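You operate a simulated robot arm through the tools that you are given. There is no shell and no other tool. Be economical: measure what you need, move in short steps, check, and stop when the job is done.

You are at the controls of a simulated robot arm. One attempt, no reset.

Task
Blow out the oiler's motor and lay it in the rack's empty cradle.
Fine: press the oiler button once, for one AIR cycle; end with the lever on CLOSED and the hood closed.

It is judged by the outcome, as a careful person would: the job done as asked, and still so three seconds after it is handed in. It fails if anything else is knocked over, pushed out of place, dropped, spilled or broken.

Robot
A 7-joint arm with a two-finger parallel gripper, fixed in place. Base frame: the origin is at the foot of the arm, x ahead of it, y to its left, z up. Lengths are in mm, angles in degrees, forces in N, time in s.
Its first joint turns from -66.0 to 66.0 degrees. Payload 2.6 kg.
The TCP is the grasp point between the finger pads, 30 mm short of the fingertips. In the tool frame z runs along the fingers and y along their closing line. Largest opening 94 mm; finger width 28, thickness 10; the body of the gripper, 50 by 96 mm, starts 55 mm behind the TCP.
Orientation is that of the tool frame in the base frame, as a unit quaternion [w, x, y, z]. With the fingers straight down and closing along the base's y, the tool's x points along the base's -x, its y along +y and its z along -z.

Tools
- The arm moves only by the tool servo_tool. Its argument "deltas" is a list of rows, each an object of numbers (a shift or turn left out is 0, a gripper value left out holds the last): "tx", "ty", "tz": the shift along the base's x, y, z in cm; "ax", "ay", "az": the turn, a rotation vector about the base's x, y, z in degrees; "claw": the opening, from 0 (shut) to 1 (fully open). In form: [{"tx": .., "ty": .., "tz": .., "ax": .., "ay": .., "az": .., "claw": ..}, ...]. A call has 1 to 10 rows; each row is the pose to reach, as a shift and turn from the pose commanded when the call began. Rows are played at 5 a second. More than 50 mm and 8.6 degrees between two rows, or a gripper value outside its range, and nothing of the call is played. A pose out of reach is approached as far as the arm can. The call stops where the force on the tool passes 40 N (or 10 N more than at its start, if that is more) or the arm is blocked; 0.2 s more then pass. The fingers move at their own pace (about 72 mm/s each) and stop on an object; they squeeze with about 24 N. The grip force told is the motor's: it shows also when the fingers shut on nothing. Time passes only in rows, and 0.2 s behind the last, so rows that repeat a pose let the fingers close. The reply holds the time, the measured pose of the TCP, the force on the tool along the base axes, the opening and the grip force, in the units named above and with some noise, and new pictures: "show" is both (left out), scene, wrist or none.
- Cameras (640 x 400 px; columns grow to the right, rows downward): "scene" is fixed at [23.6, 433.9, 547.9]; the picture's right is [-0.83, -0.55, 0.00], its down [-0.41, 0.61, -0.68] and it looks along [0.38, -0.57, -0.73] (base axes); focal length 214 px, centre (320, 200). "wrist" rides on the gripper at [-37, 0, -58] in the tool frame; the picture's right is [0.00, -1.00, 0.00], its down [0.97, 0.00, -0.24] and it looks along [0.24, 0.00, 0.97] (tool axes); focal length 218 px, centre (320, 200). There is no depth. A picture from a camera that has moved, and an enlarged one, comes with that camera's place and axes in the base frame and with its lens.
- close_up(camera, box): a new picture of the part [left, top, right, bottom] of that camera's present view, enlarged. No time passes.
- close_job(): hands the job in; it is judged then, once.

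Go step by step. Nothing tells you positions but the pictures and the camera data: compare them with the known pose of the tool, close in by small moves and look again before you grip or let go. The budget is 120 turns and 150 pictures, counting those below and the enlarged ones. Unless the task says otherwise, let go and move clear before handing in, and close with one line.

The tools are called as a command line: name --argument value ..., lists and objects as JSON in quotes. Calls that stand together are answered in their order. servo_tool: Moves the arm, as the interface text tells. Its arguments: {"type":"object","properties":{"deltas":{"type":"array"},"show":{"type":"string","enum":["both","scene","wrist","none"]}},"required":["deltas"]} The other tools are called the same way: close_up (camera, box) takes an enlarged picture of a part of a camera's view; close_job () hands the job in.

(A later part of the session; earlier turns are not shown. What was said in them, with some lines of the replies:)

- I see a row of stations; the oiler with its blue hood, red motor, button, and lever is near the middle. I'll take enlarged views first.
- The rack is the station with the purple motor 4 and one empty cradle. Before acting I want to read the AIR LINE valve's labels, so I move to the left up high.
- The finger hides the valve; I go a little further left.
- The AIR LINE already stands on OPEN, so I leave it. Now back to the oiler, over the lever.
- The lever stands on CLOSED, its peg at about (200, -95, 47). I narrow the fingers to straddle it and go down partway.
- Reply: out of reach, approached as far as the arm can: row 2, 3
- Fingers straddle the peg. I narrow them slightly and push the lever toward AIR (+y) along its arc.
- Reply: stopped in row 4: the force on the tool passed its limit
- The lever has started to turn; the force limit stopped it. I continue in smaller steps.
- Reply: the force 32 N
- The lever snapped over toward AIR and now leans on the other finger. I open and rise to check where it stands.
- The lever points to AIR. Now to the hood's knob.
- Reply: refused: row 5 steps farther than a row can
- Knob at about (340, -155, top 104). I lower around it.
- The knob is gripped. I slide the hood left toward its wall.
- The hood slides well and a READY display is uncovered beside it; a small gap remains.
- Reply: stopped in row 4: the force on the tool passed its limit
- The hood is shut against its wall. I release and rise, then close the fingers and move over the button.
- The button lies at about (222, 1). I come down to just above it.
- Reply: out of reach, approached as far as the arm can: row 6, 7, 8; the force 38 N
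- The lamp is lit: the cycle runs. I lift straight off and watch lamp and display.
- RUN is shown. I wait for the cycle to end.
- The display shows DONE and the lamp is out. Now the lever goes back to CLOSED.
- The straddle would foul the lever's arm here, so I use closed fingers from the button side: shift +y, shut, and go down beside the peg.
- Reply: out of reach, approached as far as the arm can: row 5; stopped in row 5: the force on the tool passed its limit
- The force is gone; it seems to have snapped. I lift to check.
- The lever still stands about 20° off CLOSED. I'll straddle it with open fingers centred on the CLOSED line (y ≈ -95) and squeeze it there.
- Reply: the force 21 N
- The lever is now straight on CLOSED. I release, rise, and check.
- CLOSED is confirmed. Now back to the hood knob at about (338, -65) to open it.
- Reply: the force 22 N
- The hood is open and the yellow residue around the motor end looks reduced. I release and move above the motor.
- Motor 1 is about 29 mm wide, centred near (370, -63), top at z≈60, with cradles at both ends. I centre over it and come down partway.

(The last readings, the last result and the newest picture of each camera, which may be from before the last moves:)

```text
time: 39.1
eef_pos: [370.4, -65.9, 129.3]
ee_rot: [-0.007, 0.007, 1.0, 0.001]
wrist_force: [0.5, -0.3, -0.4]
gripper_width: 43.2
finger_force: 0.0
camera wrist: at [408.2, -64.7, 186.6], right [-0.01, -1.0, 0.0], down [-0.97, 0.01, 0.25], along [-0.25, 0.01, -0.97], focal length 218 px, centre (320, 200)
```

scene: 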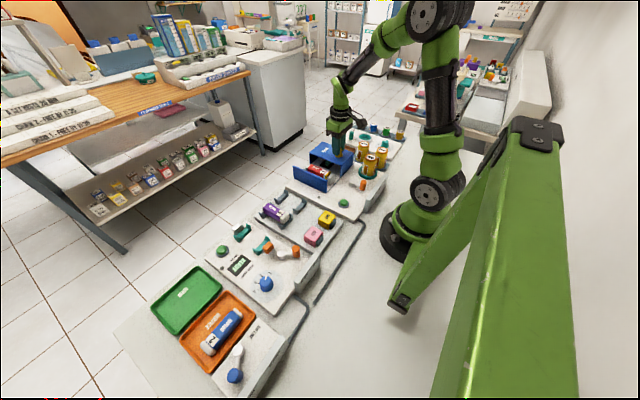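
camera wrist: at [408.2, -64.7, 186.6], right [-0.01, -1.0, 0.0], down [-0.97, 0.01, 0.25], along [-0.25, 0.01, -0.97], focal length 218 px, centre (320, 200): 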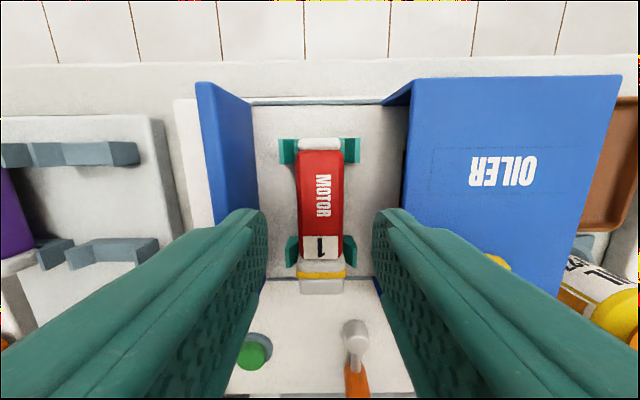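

Aligned. I lower to the grip height.

servo_tool --deltas '[{"tz": -2, "tx": 0.1}, {"tz": -4, "tx": 0.1}, {"tz": -5.5, "tx": 0.1}, {"tz": -6.6, "tx": 0.1}]'

```text
time: 40.1
eef_pos: [370.2, -65.1, 61.3]
ee_rot: [-0.006, 0.007, 1.0, 0.002]
wrist_force: [0.2, 0.2, -0.3]
gripper_width: 43.1
finger_force: 0.0
camera wrist: at [408.3, -65.2, 120.7], right [-0.01, -1.0, 0.0], down [-0.97, 0.01, 0.25], along [-0.25, 0.01, -0.97], focal length 218 px, centre (320, 200)
```

scene: 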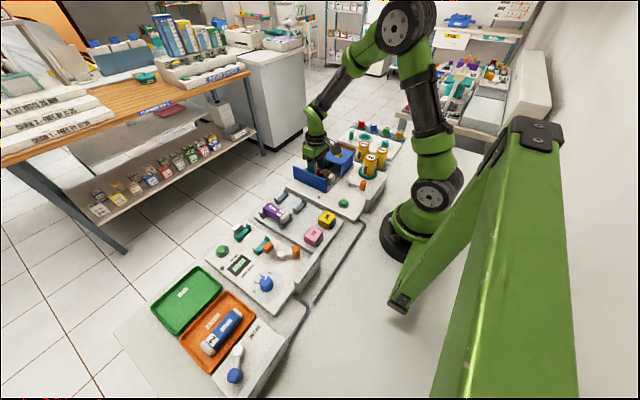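
wrist: 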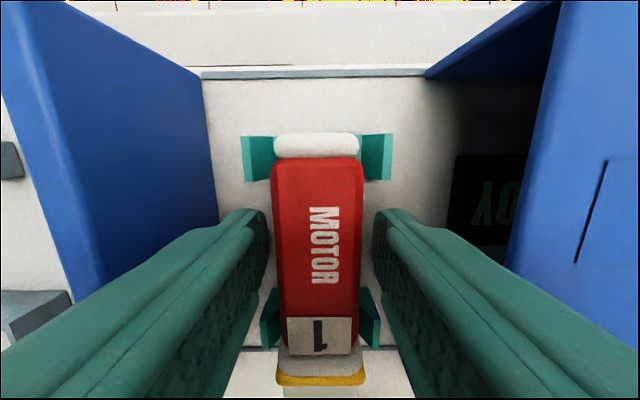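

servo_tool --deltas '[{"tx": 0.3}, {"tx": 0.3, "claw": 0.2}, {"tx": 0.3, "claw": 0.2}, {"tx": 0.3, "claw": 0.2}]' --show "wrist"

```text
time: 41.1
eef_pos: [374.0, -66.1, 63.4]
ee_rot: [-0.006, 0.006, 1.0, 0.002]
wrist_force: [1.5, 1.2, 5.6]
gripper_width: 29.6
finger_force: 23.6
camera wrist: at [411.7, -65.0, 121.1], right [-0.01, -1.0, 0.0], down [-0.97, 0.01, 0.25], along [-0.25, 0.01, -0.97], focal length 218 px, centre (320, 200)
```

wrist: 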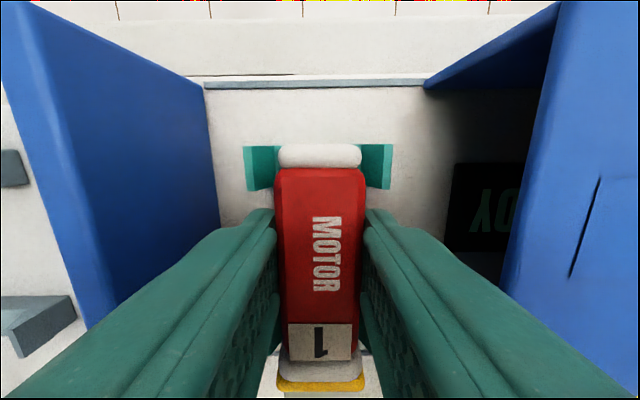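

Motor held (29.6 mm). I lift it straight up.

servo_tool --deltas '[{"tz": 1}, {"tz": 3}, {"tz": 6}, {"tz": 9}, {"tz": 12}]'

```text
time: 42.3
eef_pos: [372.7, -65.2, 181.9]
ee_rot: [-0.007, 0.006, 1.0, 0.001]
wrist_force: [0.1, 0.5, -0.2]
gripper_width: 29.6
finger_force: 23.8
camera wrist: at [409.9, -65.2, 240.2], right [-0.01, -1.0, 0.0], down [-0.97, 0.01, 0.25], along [-0.25, 0.01, -0.97], focal length 218 px, centre (320, 200)
```

scene: 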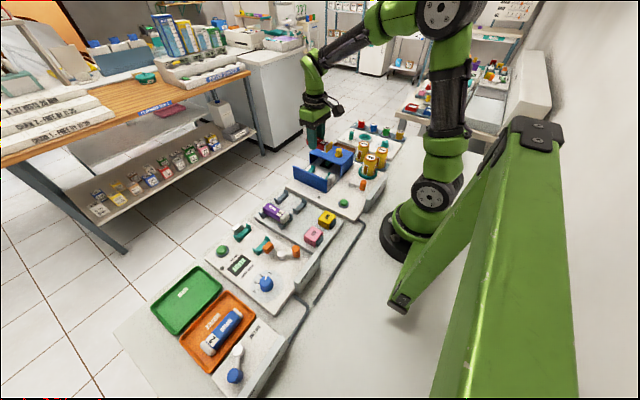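
wrist: 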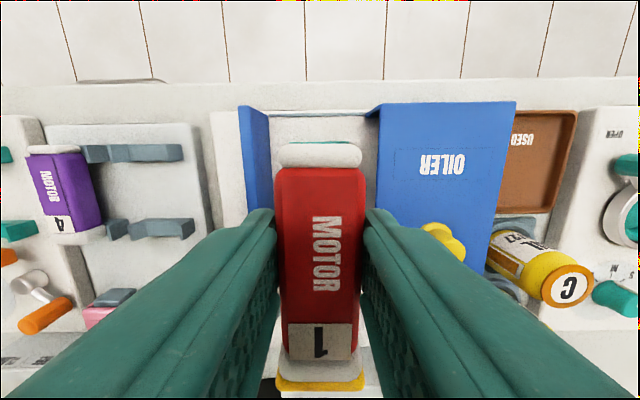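

close_up --camera "wrist" --box '[220, 270, 420, 400]'

close_up --camera "scene" --box '[290, 110, 370, 190]'

```text
3.08 times, centred on (320, 335) of wrist
camera zoom: at [409.9, -65.2, 240.2], right [-0.01, -1.0, 0.0], down [-0.97, 0.01, 0.25], along [-0.25, 0.01, -0.97], focal length 672 px, centre (320, -215)
```

zoom: 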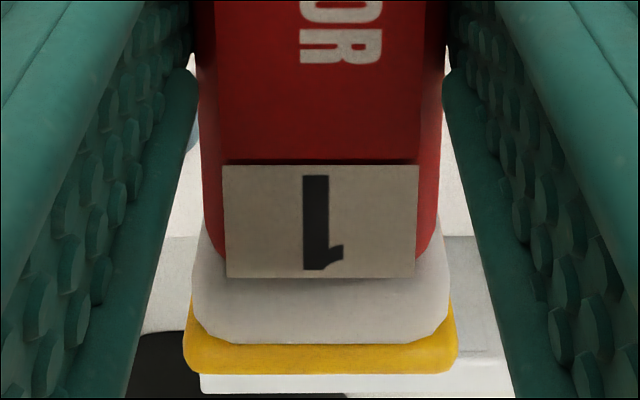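

```text
5.00 times, centred on (330, 150) of scene
camera zoom: at [23.6, 433.9, 547.9], right [-0.83, -0.55, 0.0], down [-0.41, 0.61, -0.68], along [0.38, -0.57, -0.73], focal length 1072 px, centre (270, 450)
```

zoom: 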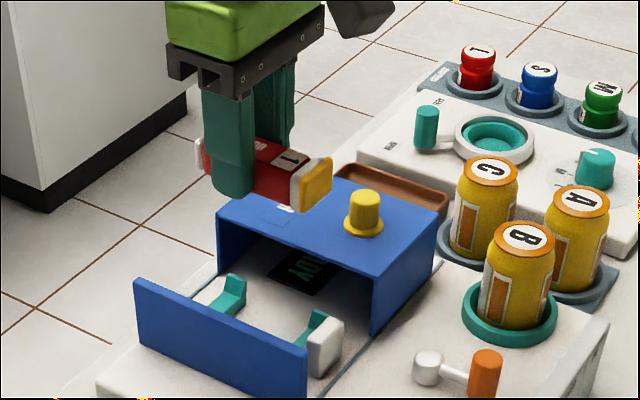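

The oil is blown off; the yellow end cap belongs to the motor. Now I carry it toward the rack's empty cradle, stopping short to look.

servo_tool --deltas '[{"ty": 4}, {"ty": 8}, {"ty": 12}, {"ty": 12}]' --show "wrist"

close_up --camera "scene" --box '[240, 160, 350, 250]'

```text
time: 43.3
eef_pos: [374.6, 54.3, 179.6]
ee_rot: [-0.007, 0.007, 1.0, 0.002]
wrist_force: [0.1, 0.5, -1.7]
gripper_width: 29.5
finger_force: 23.8
camera wrist: at [413.9, 54.6, 238.9], right [-0.01, -1.0, 0.0], down [-0.97, 0.01, 0.25], along [-0.25, 0.01, -0.97], focal length 218 px, centre (320, 200)
```

wrist: 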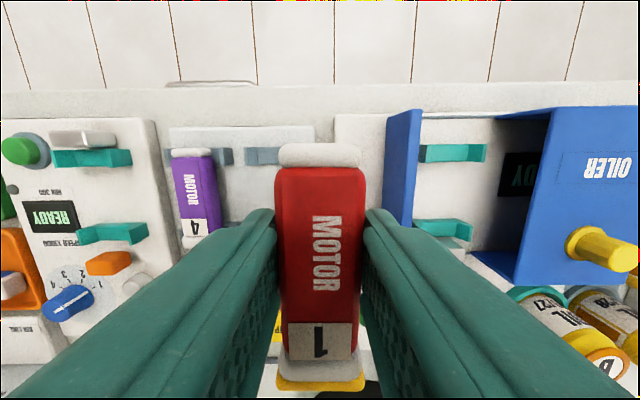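

```text
4.44 times, centred on (295, 205) of scene
camera zoom: at [23.5, 433.9, 547.9], right [-0.83, -0.55, 0.0], down [-0.41, 0.61, -0.68], along [0.38, -0.57, -0.73], focal length 953 px, centre (431, 178)
```

zoom: 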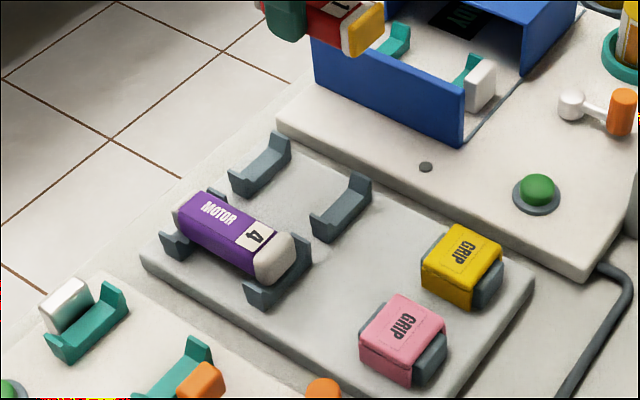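

I look at the empty cradle from the other side too, for an accurate position.

servo_tool --deltas '[{"ty": 4}, {"ty": 8}, {"ty": 12}, {"ty": 16}, {"ty": 16}]' --show "none"

close_up --camera "wrist" --box '[340, 100, 600, 280]'

```text
time: 44.5
eef_pos: [375.5, 214.3, 183.0]
ee_rot: [-0.006, 0.007, 1.0, 0.001]
wrist_force: [0.4, -0.4, -1.3]
gripper_width: 29.5
finger_force: 23.8
```

```text
2.22 times, centred on (470, 190) of wrist
camera zoom: at [412.3, 215.6, 240.5], right [-0.01, -1.0, 0.0], down [-0.97, 0.01, 0.25], along [-0.25, 0.01, -0.97], focal length 485 px, centre (-13, 222)
```

zoom: 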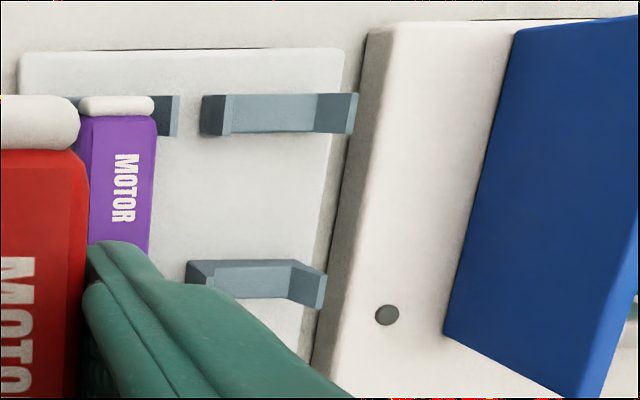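

The empty cradle is centred near y ≈ 94.5, x ≈ 366, matching the oiler cradle's relation to the grip. I move over it and lower partway.

servo_tool --deltas '[{"ty": -4, "tx": -0.2}, {"ty": -8, "tx": -0.2}, {"ty": -12, "tx": -0.2}, {"ty": -12, "tx": -0.2, "tz": -3}, {"ty": -12, "tx": -0.2, "tz": -6}]'

close_up --camera "scene" --box '[240, 150, 350, 240]'

```text
time: 45.7
eef_pos: [372.3, 93.7, 121.6]
ee_rot: [-0.008, 0.007, 1.0, 0.001]
wrist_force: [-0.1, -0.1, -1.1]
gripper_width: 29.7
finger_force: 24.1
camera wrist: at [410.0, 94.2, 180.6], right [-0.01, -1.0, 0.0], down [-0.97, 0.01, 0.25], along [-0.25, 0.01, -0.97], focal length 218 px, centre (320, 200)
```

scene: 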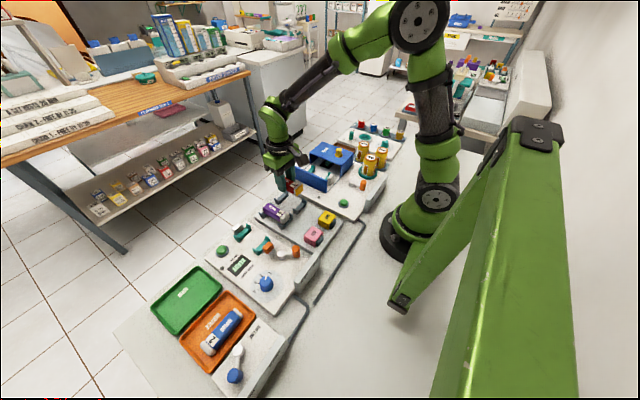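
wrist: 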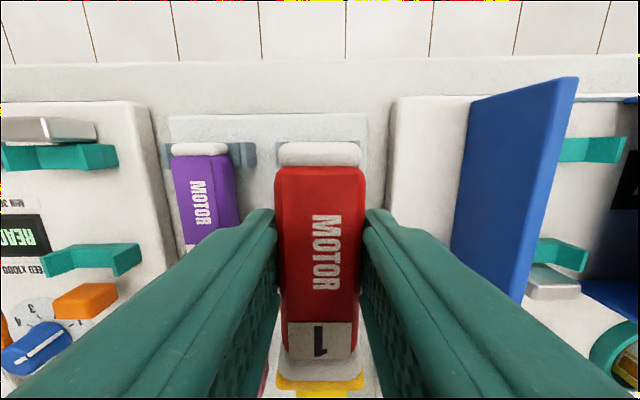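

```text
4.44 times, centred on (295, 195) of scene
camera zoom: at [23.5, 433.9, 547.9], right [-0.83, -0.55, 0.0], down [-0.41, 0.61, -0.68], along [0.38, -0.57, -0.73], focal length 953 px, centre (431, 222)
```

zoom: 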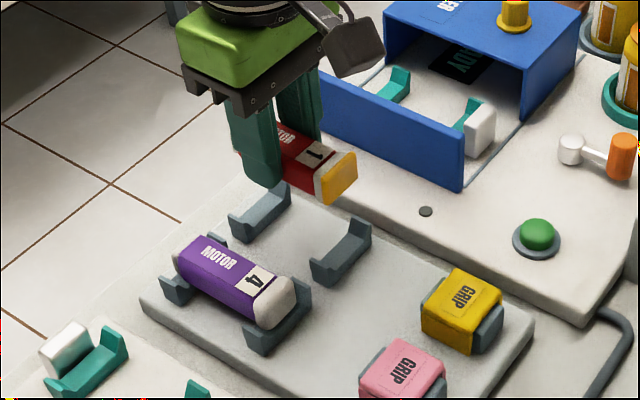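

servo_tool --deltas '[{"tz": -2}, {"tz": -4}, {"tz": -5}]' --show "wrist"

close_up --camera "scene" --box '[240, 170, 330, 240]'

```text
time: 46.5
eef_pos: [372.5, 92.5, 72.4]
ee_rot: [-0.008, 0.007, 1.0, 0.001]
wrist_force: [0.0, -0.1, -0.7]
gripper_width: 29.5
finger_force: 24.7
camera wrist: at [409.8, 94.3, 130.3], right [-0.01, -1.0, 0.0], down [-0.97, 0.01, 0.25], along [-0.25, 0.01, -0.97], focal length 218 px, centre (320, 200)
```

wrist: 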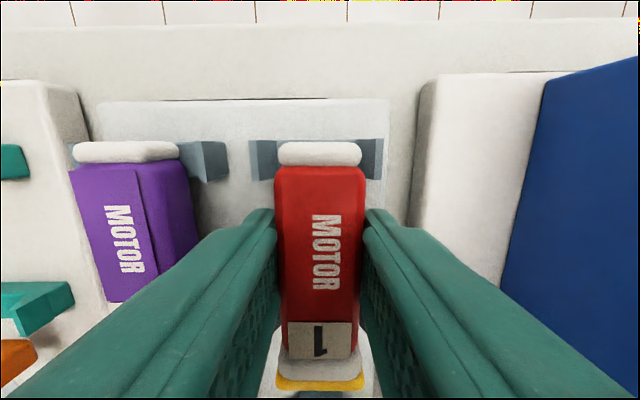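

```text
5.71 times, centred on (285, 205) of scene
camera zoom: at [23.6, 433.9, 547.9], right [-0.83, -0.55, 0.0], down [-0.41, 0.61, -0.68], along [0.38, -0.57, -0.73], focal length 1226 px, centre (520, 171)
```

zoom: 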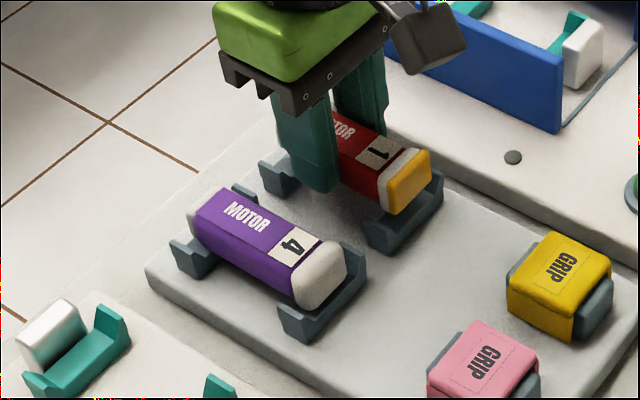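

The motor is about 1.5 mm off the cradle's centre; I correct and lower gently until it touches.

servo_tool --deltas '[{"ty": 0.15}, {"ty": 0.15, "tz": -0.3}, {"ty": 0.15, "tz": -0.6}, {"ty": 0.15, "tz": -0.8}, {"ty": 0.15, "tz": -1.0}, {"ty": 0.15, "tz": -1.2}]' --show "wrist"

close_up --camera "scene" --box '[250, 170, 330, 230]'

```text
time: 48.0
eef_pos: [372.7, 96.4, 62.9]
ee_rot: [-0.006, 0.009, 1.0, 0.001]
wrist_force: [-1.1, -0.9, 3.4]
gripper_width: 29.5
finger_force: 24.1
stopped in row 6: the force on the tool passed its limit (the readings are from after the stop); the commanded pose is now the measured one
camera wrist: at [410.0, 96.1, 121.1], right [-0.02, -1.0, 0.0], down [-0.97, 0.02, 0.25], along [-0.25, 0.01, -0.97], focal length 218 px, centre (320, 200)
```

wrist: 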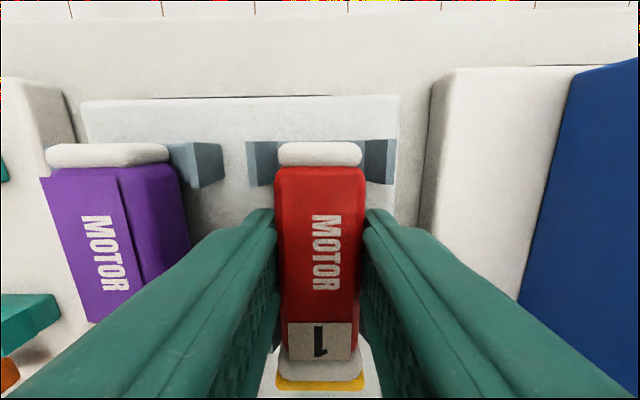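

```text
6.67 times, centred on (290, 200) of scene
camera zoom: at [23.5, 433.9, 547.9], right [-0.83, -0.55, 0.0], down [-0.41, 0.61, -0.68], along [0.38, -0.57, -0.73], focal length 1430 px, centre (520, 200)
```

zoom: 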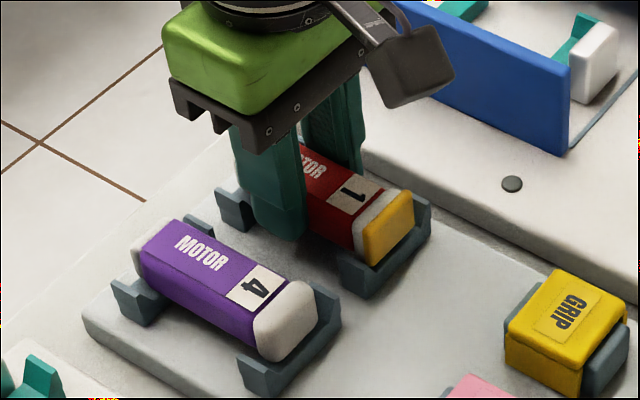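

Contact at the same height as in the oiler's cradle, with the motor centred between the prongs. I release, opening modestly, and check before rising.

servo_tool --deltas '[{"claw": 0.36}, {"claw": 0.42}, {"claw": 0.42}]' --show "wrist"

```text
time: 48.8
eef_pos: [371.7, 95.0, 61.8]
ee_rot: [-0.006, 0.008, 1.0, 0.002]
wrist_force: [0.0, 1.7, -0.8]
gripper_width: 39.3
finger_force: 0.0
camera wrist: at [409.9, 96.1, 120.8], right [-0.02, -1.0, 0.0], down [-0.97, 0.02, 0.25], along [-0.25, 0.01, -0.97], focal length 218 px, centre (320, 200)
```

wrist: 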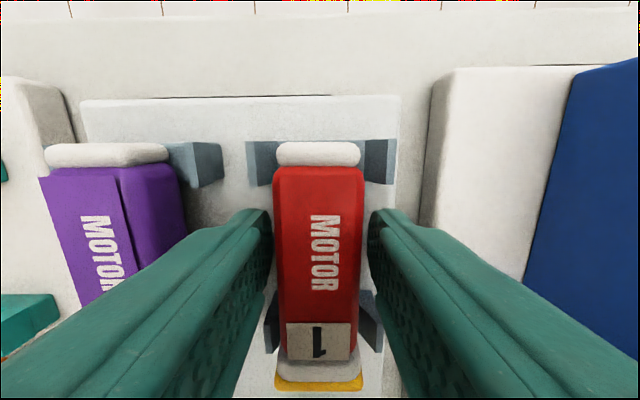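

The motor rests without shifting. I rise straight up and check it.

servo_tool --deltas '[{"tz": 1}, {"tz": 4}, {"tz": 8}, {"tz": 12}]' --show "wrist"

close_up --camera "scene" --box '[250, 170, 330, 230]'

```text
time: 49.8
eef_pos: [371.8, 95.8, 182.5]
ee_rot: [-0.006, 0.008, 1.0, 0.001]
wrist_force: [1.1, -0.5, 0.3]
gripper_width: 39.4
finger_force: 0.0
camera wrist: at [409.0, 96.8, 241.1], right [-0.02, -1.0, 0.0], down [-0.97, 0.01, 0.25], along [-0.25, 0.01, -0.97], focal length 218 px, centre (320, 200)
```

wrist: 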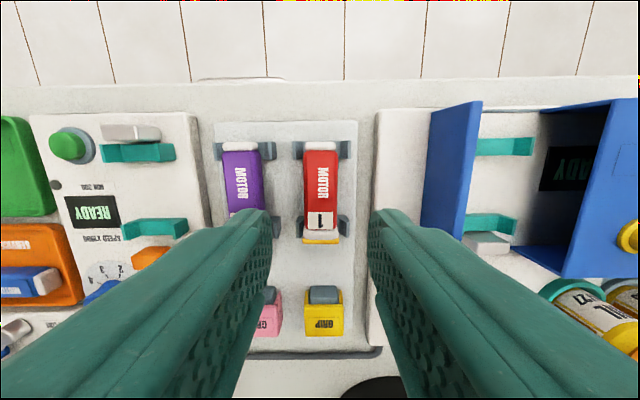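

```text
6.67 times, centred on (290, 200) of scene
camera zoom: at [23.6, 433.9, 547.9], right [-0.83, -0.55, 0.0], down [-0.41, 0.61, -0.68], along [0.38, -0.57, -0.73], focal length 1430 px, centre (520, 200)
```

zoom: 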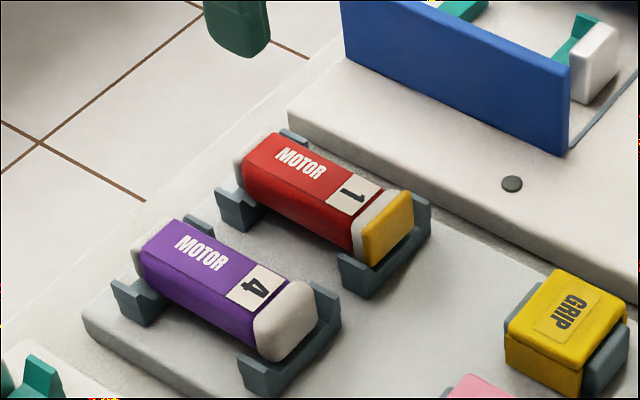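

Motor 1 lies level in the rack cradle. Now I close the hood: back over the knob at (337, -155).

servo_tool --deltas '[{"ty": -4.5, "tx": -1, "claw": 0.5}, {"ty": -9, "tx": -2}, {"ty": -13.5, "tx": -3}, {"ty": -18, "tx": -3.4}, {"ty": -22, "tx": -3.4}, {"ty": -25, "tx": -3.4}, {"ty": -25, "tx": -3.4, "tz": -2.5}]' --show "wrist"

```text
time: 51.4
eef_pos: [336.9, -154.9, 157.5]
ee_rot: [-0.005, 0.007, 1.0, 0.001]
wrist_force: [-0.3, -0.2, 0.0]
gripper_width: 47.1
finger_force: 0.1
camera wrist: at [374.7, -155.6, 216.1], right [-0.02, -1.0, 0.0], down [-0.97, 0.02, 0.25], along [-0.25, 0.01, -0.97], focal length 218 px, centre (320, 200)
```

wrist: 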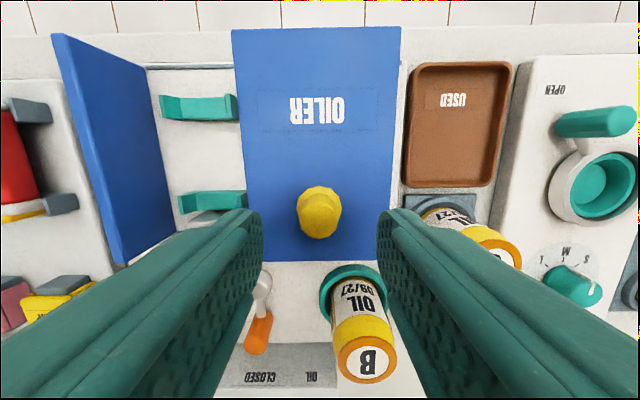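

servo_tool --deltas '[{"tz": -2}, {"tz": -3.9}, {"tz": -3.9, "claw": 0.2}, {"tz": -3.9}, {"tz": -3.9}]' --show "none"

servo_tool --deltas '[{"ty": 1}, {"ty": 2}, {"ty": 3}, {"ty": 4}, {"ty": 5}, {"ty": 6}, {"ty": 7}, {"ty": 8}]' --show "none"

servo_tool --deltas '[{"ty": 0.3}, {"ty": 0.6}, {"ty": 0.9}, {"ty": 1.2}, {"ty": 1.5}, {"ty": 1.8}]' --show "wrist"

```text
time: 52.6
eef_pos: [337.5, -154.4, 117.9]
ee_rot: [-0.005, 0.008, 1.0, 0.001]
wrist_force: [1.3, 0.2, -3.8]
gripper_width: 21.2
finger_force: 45.0
```

```text
time: 54.4
eef_pos: [337.0, -74.4, 117.7]
ee_rot: [-0.005, 0.008, 1.0, 0.001]
wrist_force: [-4.8, -0.3, -9.6]
gripper_width: 21.3
finger_force: 45.1
```

```text
time: 55.8
eef_pos: [337.7, -65.2, 118.3]
ee_rot: [-0.005, 0.011, 1.0, -0.003]
wrist_force: [1.2, -3.8, -1.2]
gripper_width: 21.3
finger_force: 45.7
stopped in row 6: the force on the tool passed its limit (the readings are from after the stop); the commanded pose is now the measured one
camera wrist: at [374.8, -64.4, 176.2], right [-0.02, -1.0, 0.01], down [-0.97, 0.03, 0.25], along [-0.25, 0.0, -0.97], focal length 218 px, centre (320, 200)
```

wrist: 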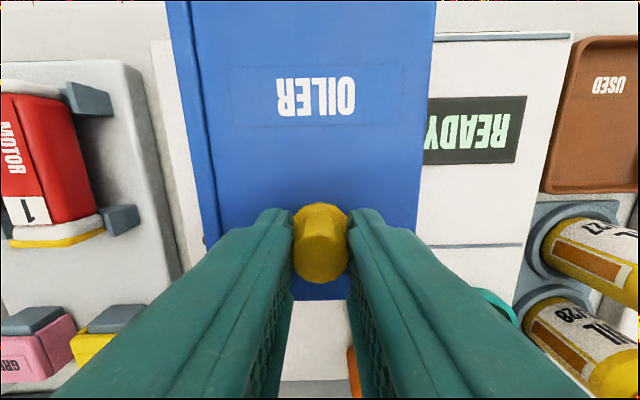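

The hood is shut again. I release, rise clear and take a final look.

servo_tool --deltas '[{"claw": 0.5}, {"claw": 0.5}, {"tz": 4}, {"tz": 8}, {"tz": 12}, {"tz": 16}, {"tz": 18}]'

close_up --camera "scene" --box '[240, 130, 400, 240]'

```text
time: 57.4
eef_pos: [336.4, -64.4, 299.4]
ee_rot: [-0.005, 0.011, 1.0, -0.003]
wrist_force: [0.4, 0.1, -0.1]
gripper_width: 47.3
finger_force: 0.0
camera wrist: at [373.7, -63.4, 358.1], right [-0.02, -1.0, 0.01], down [-0.97, 0.02, 0.25], along [-0.25, 0.0, -0.97], focal length 218 px, centre (320, 200)
```

scene: 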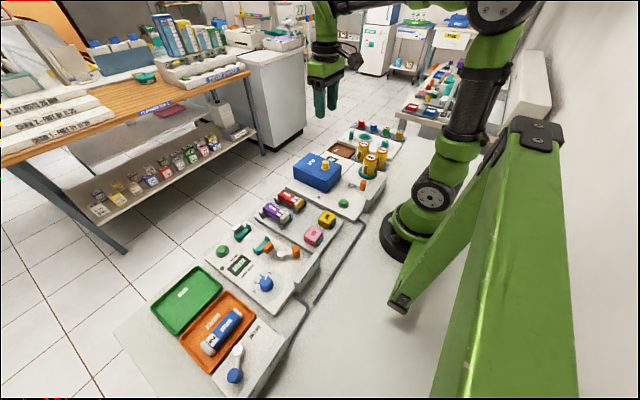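
wrist: 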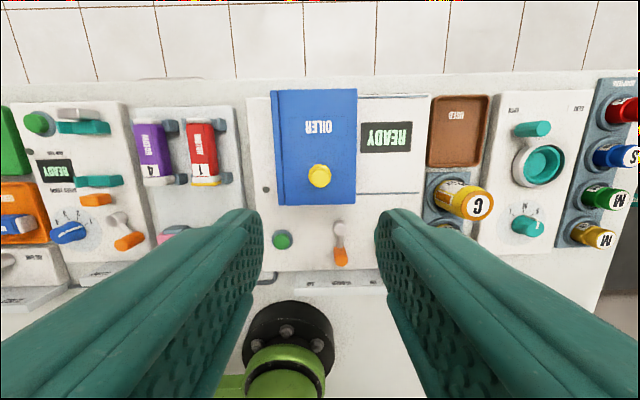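

```text
3.64 times, centred on (320, 185) of scene
camera zoom: at [23.5, 433.9, 547.9], right [-0.83, -0.55, 0.0], down [-0.41, 0.61, -0.68], along [0.38, -0.57, -0.73], focal length 780 px, centre (320, 254)
```

zoom: 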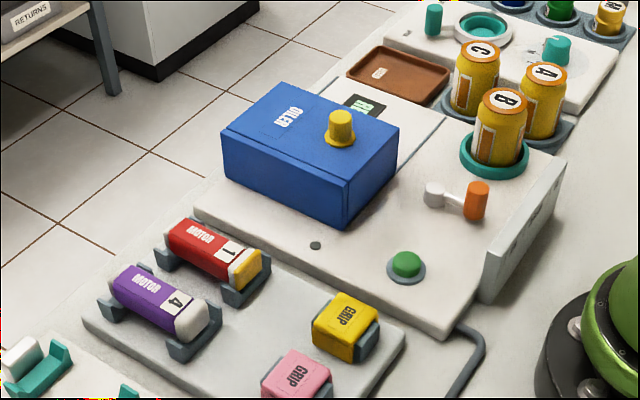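

The motor is in the rack cradle, the hood is closed, the lever is on CLOSED, nothing else has moved and the arm is clear. I hand in.

close_job

```text
The job is handed in.
```

I blew out the oiler's motor with one AIR cycle (one button press) and laid it in the rack's empty cradle. The lever is on CLOSED, the hood is closed, and I saw nothing else out of place in the last pictures.
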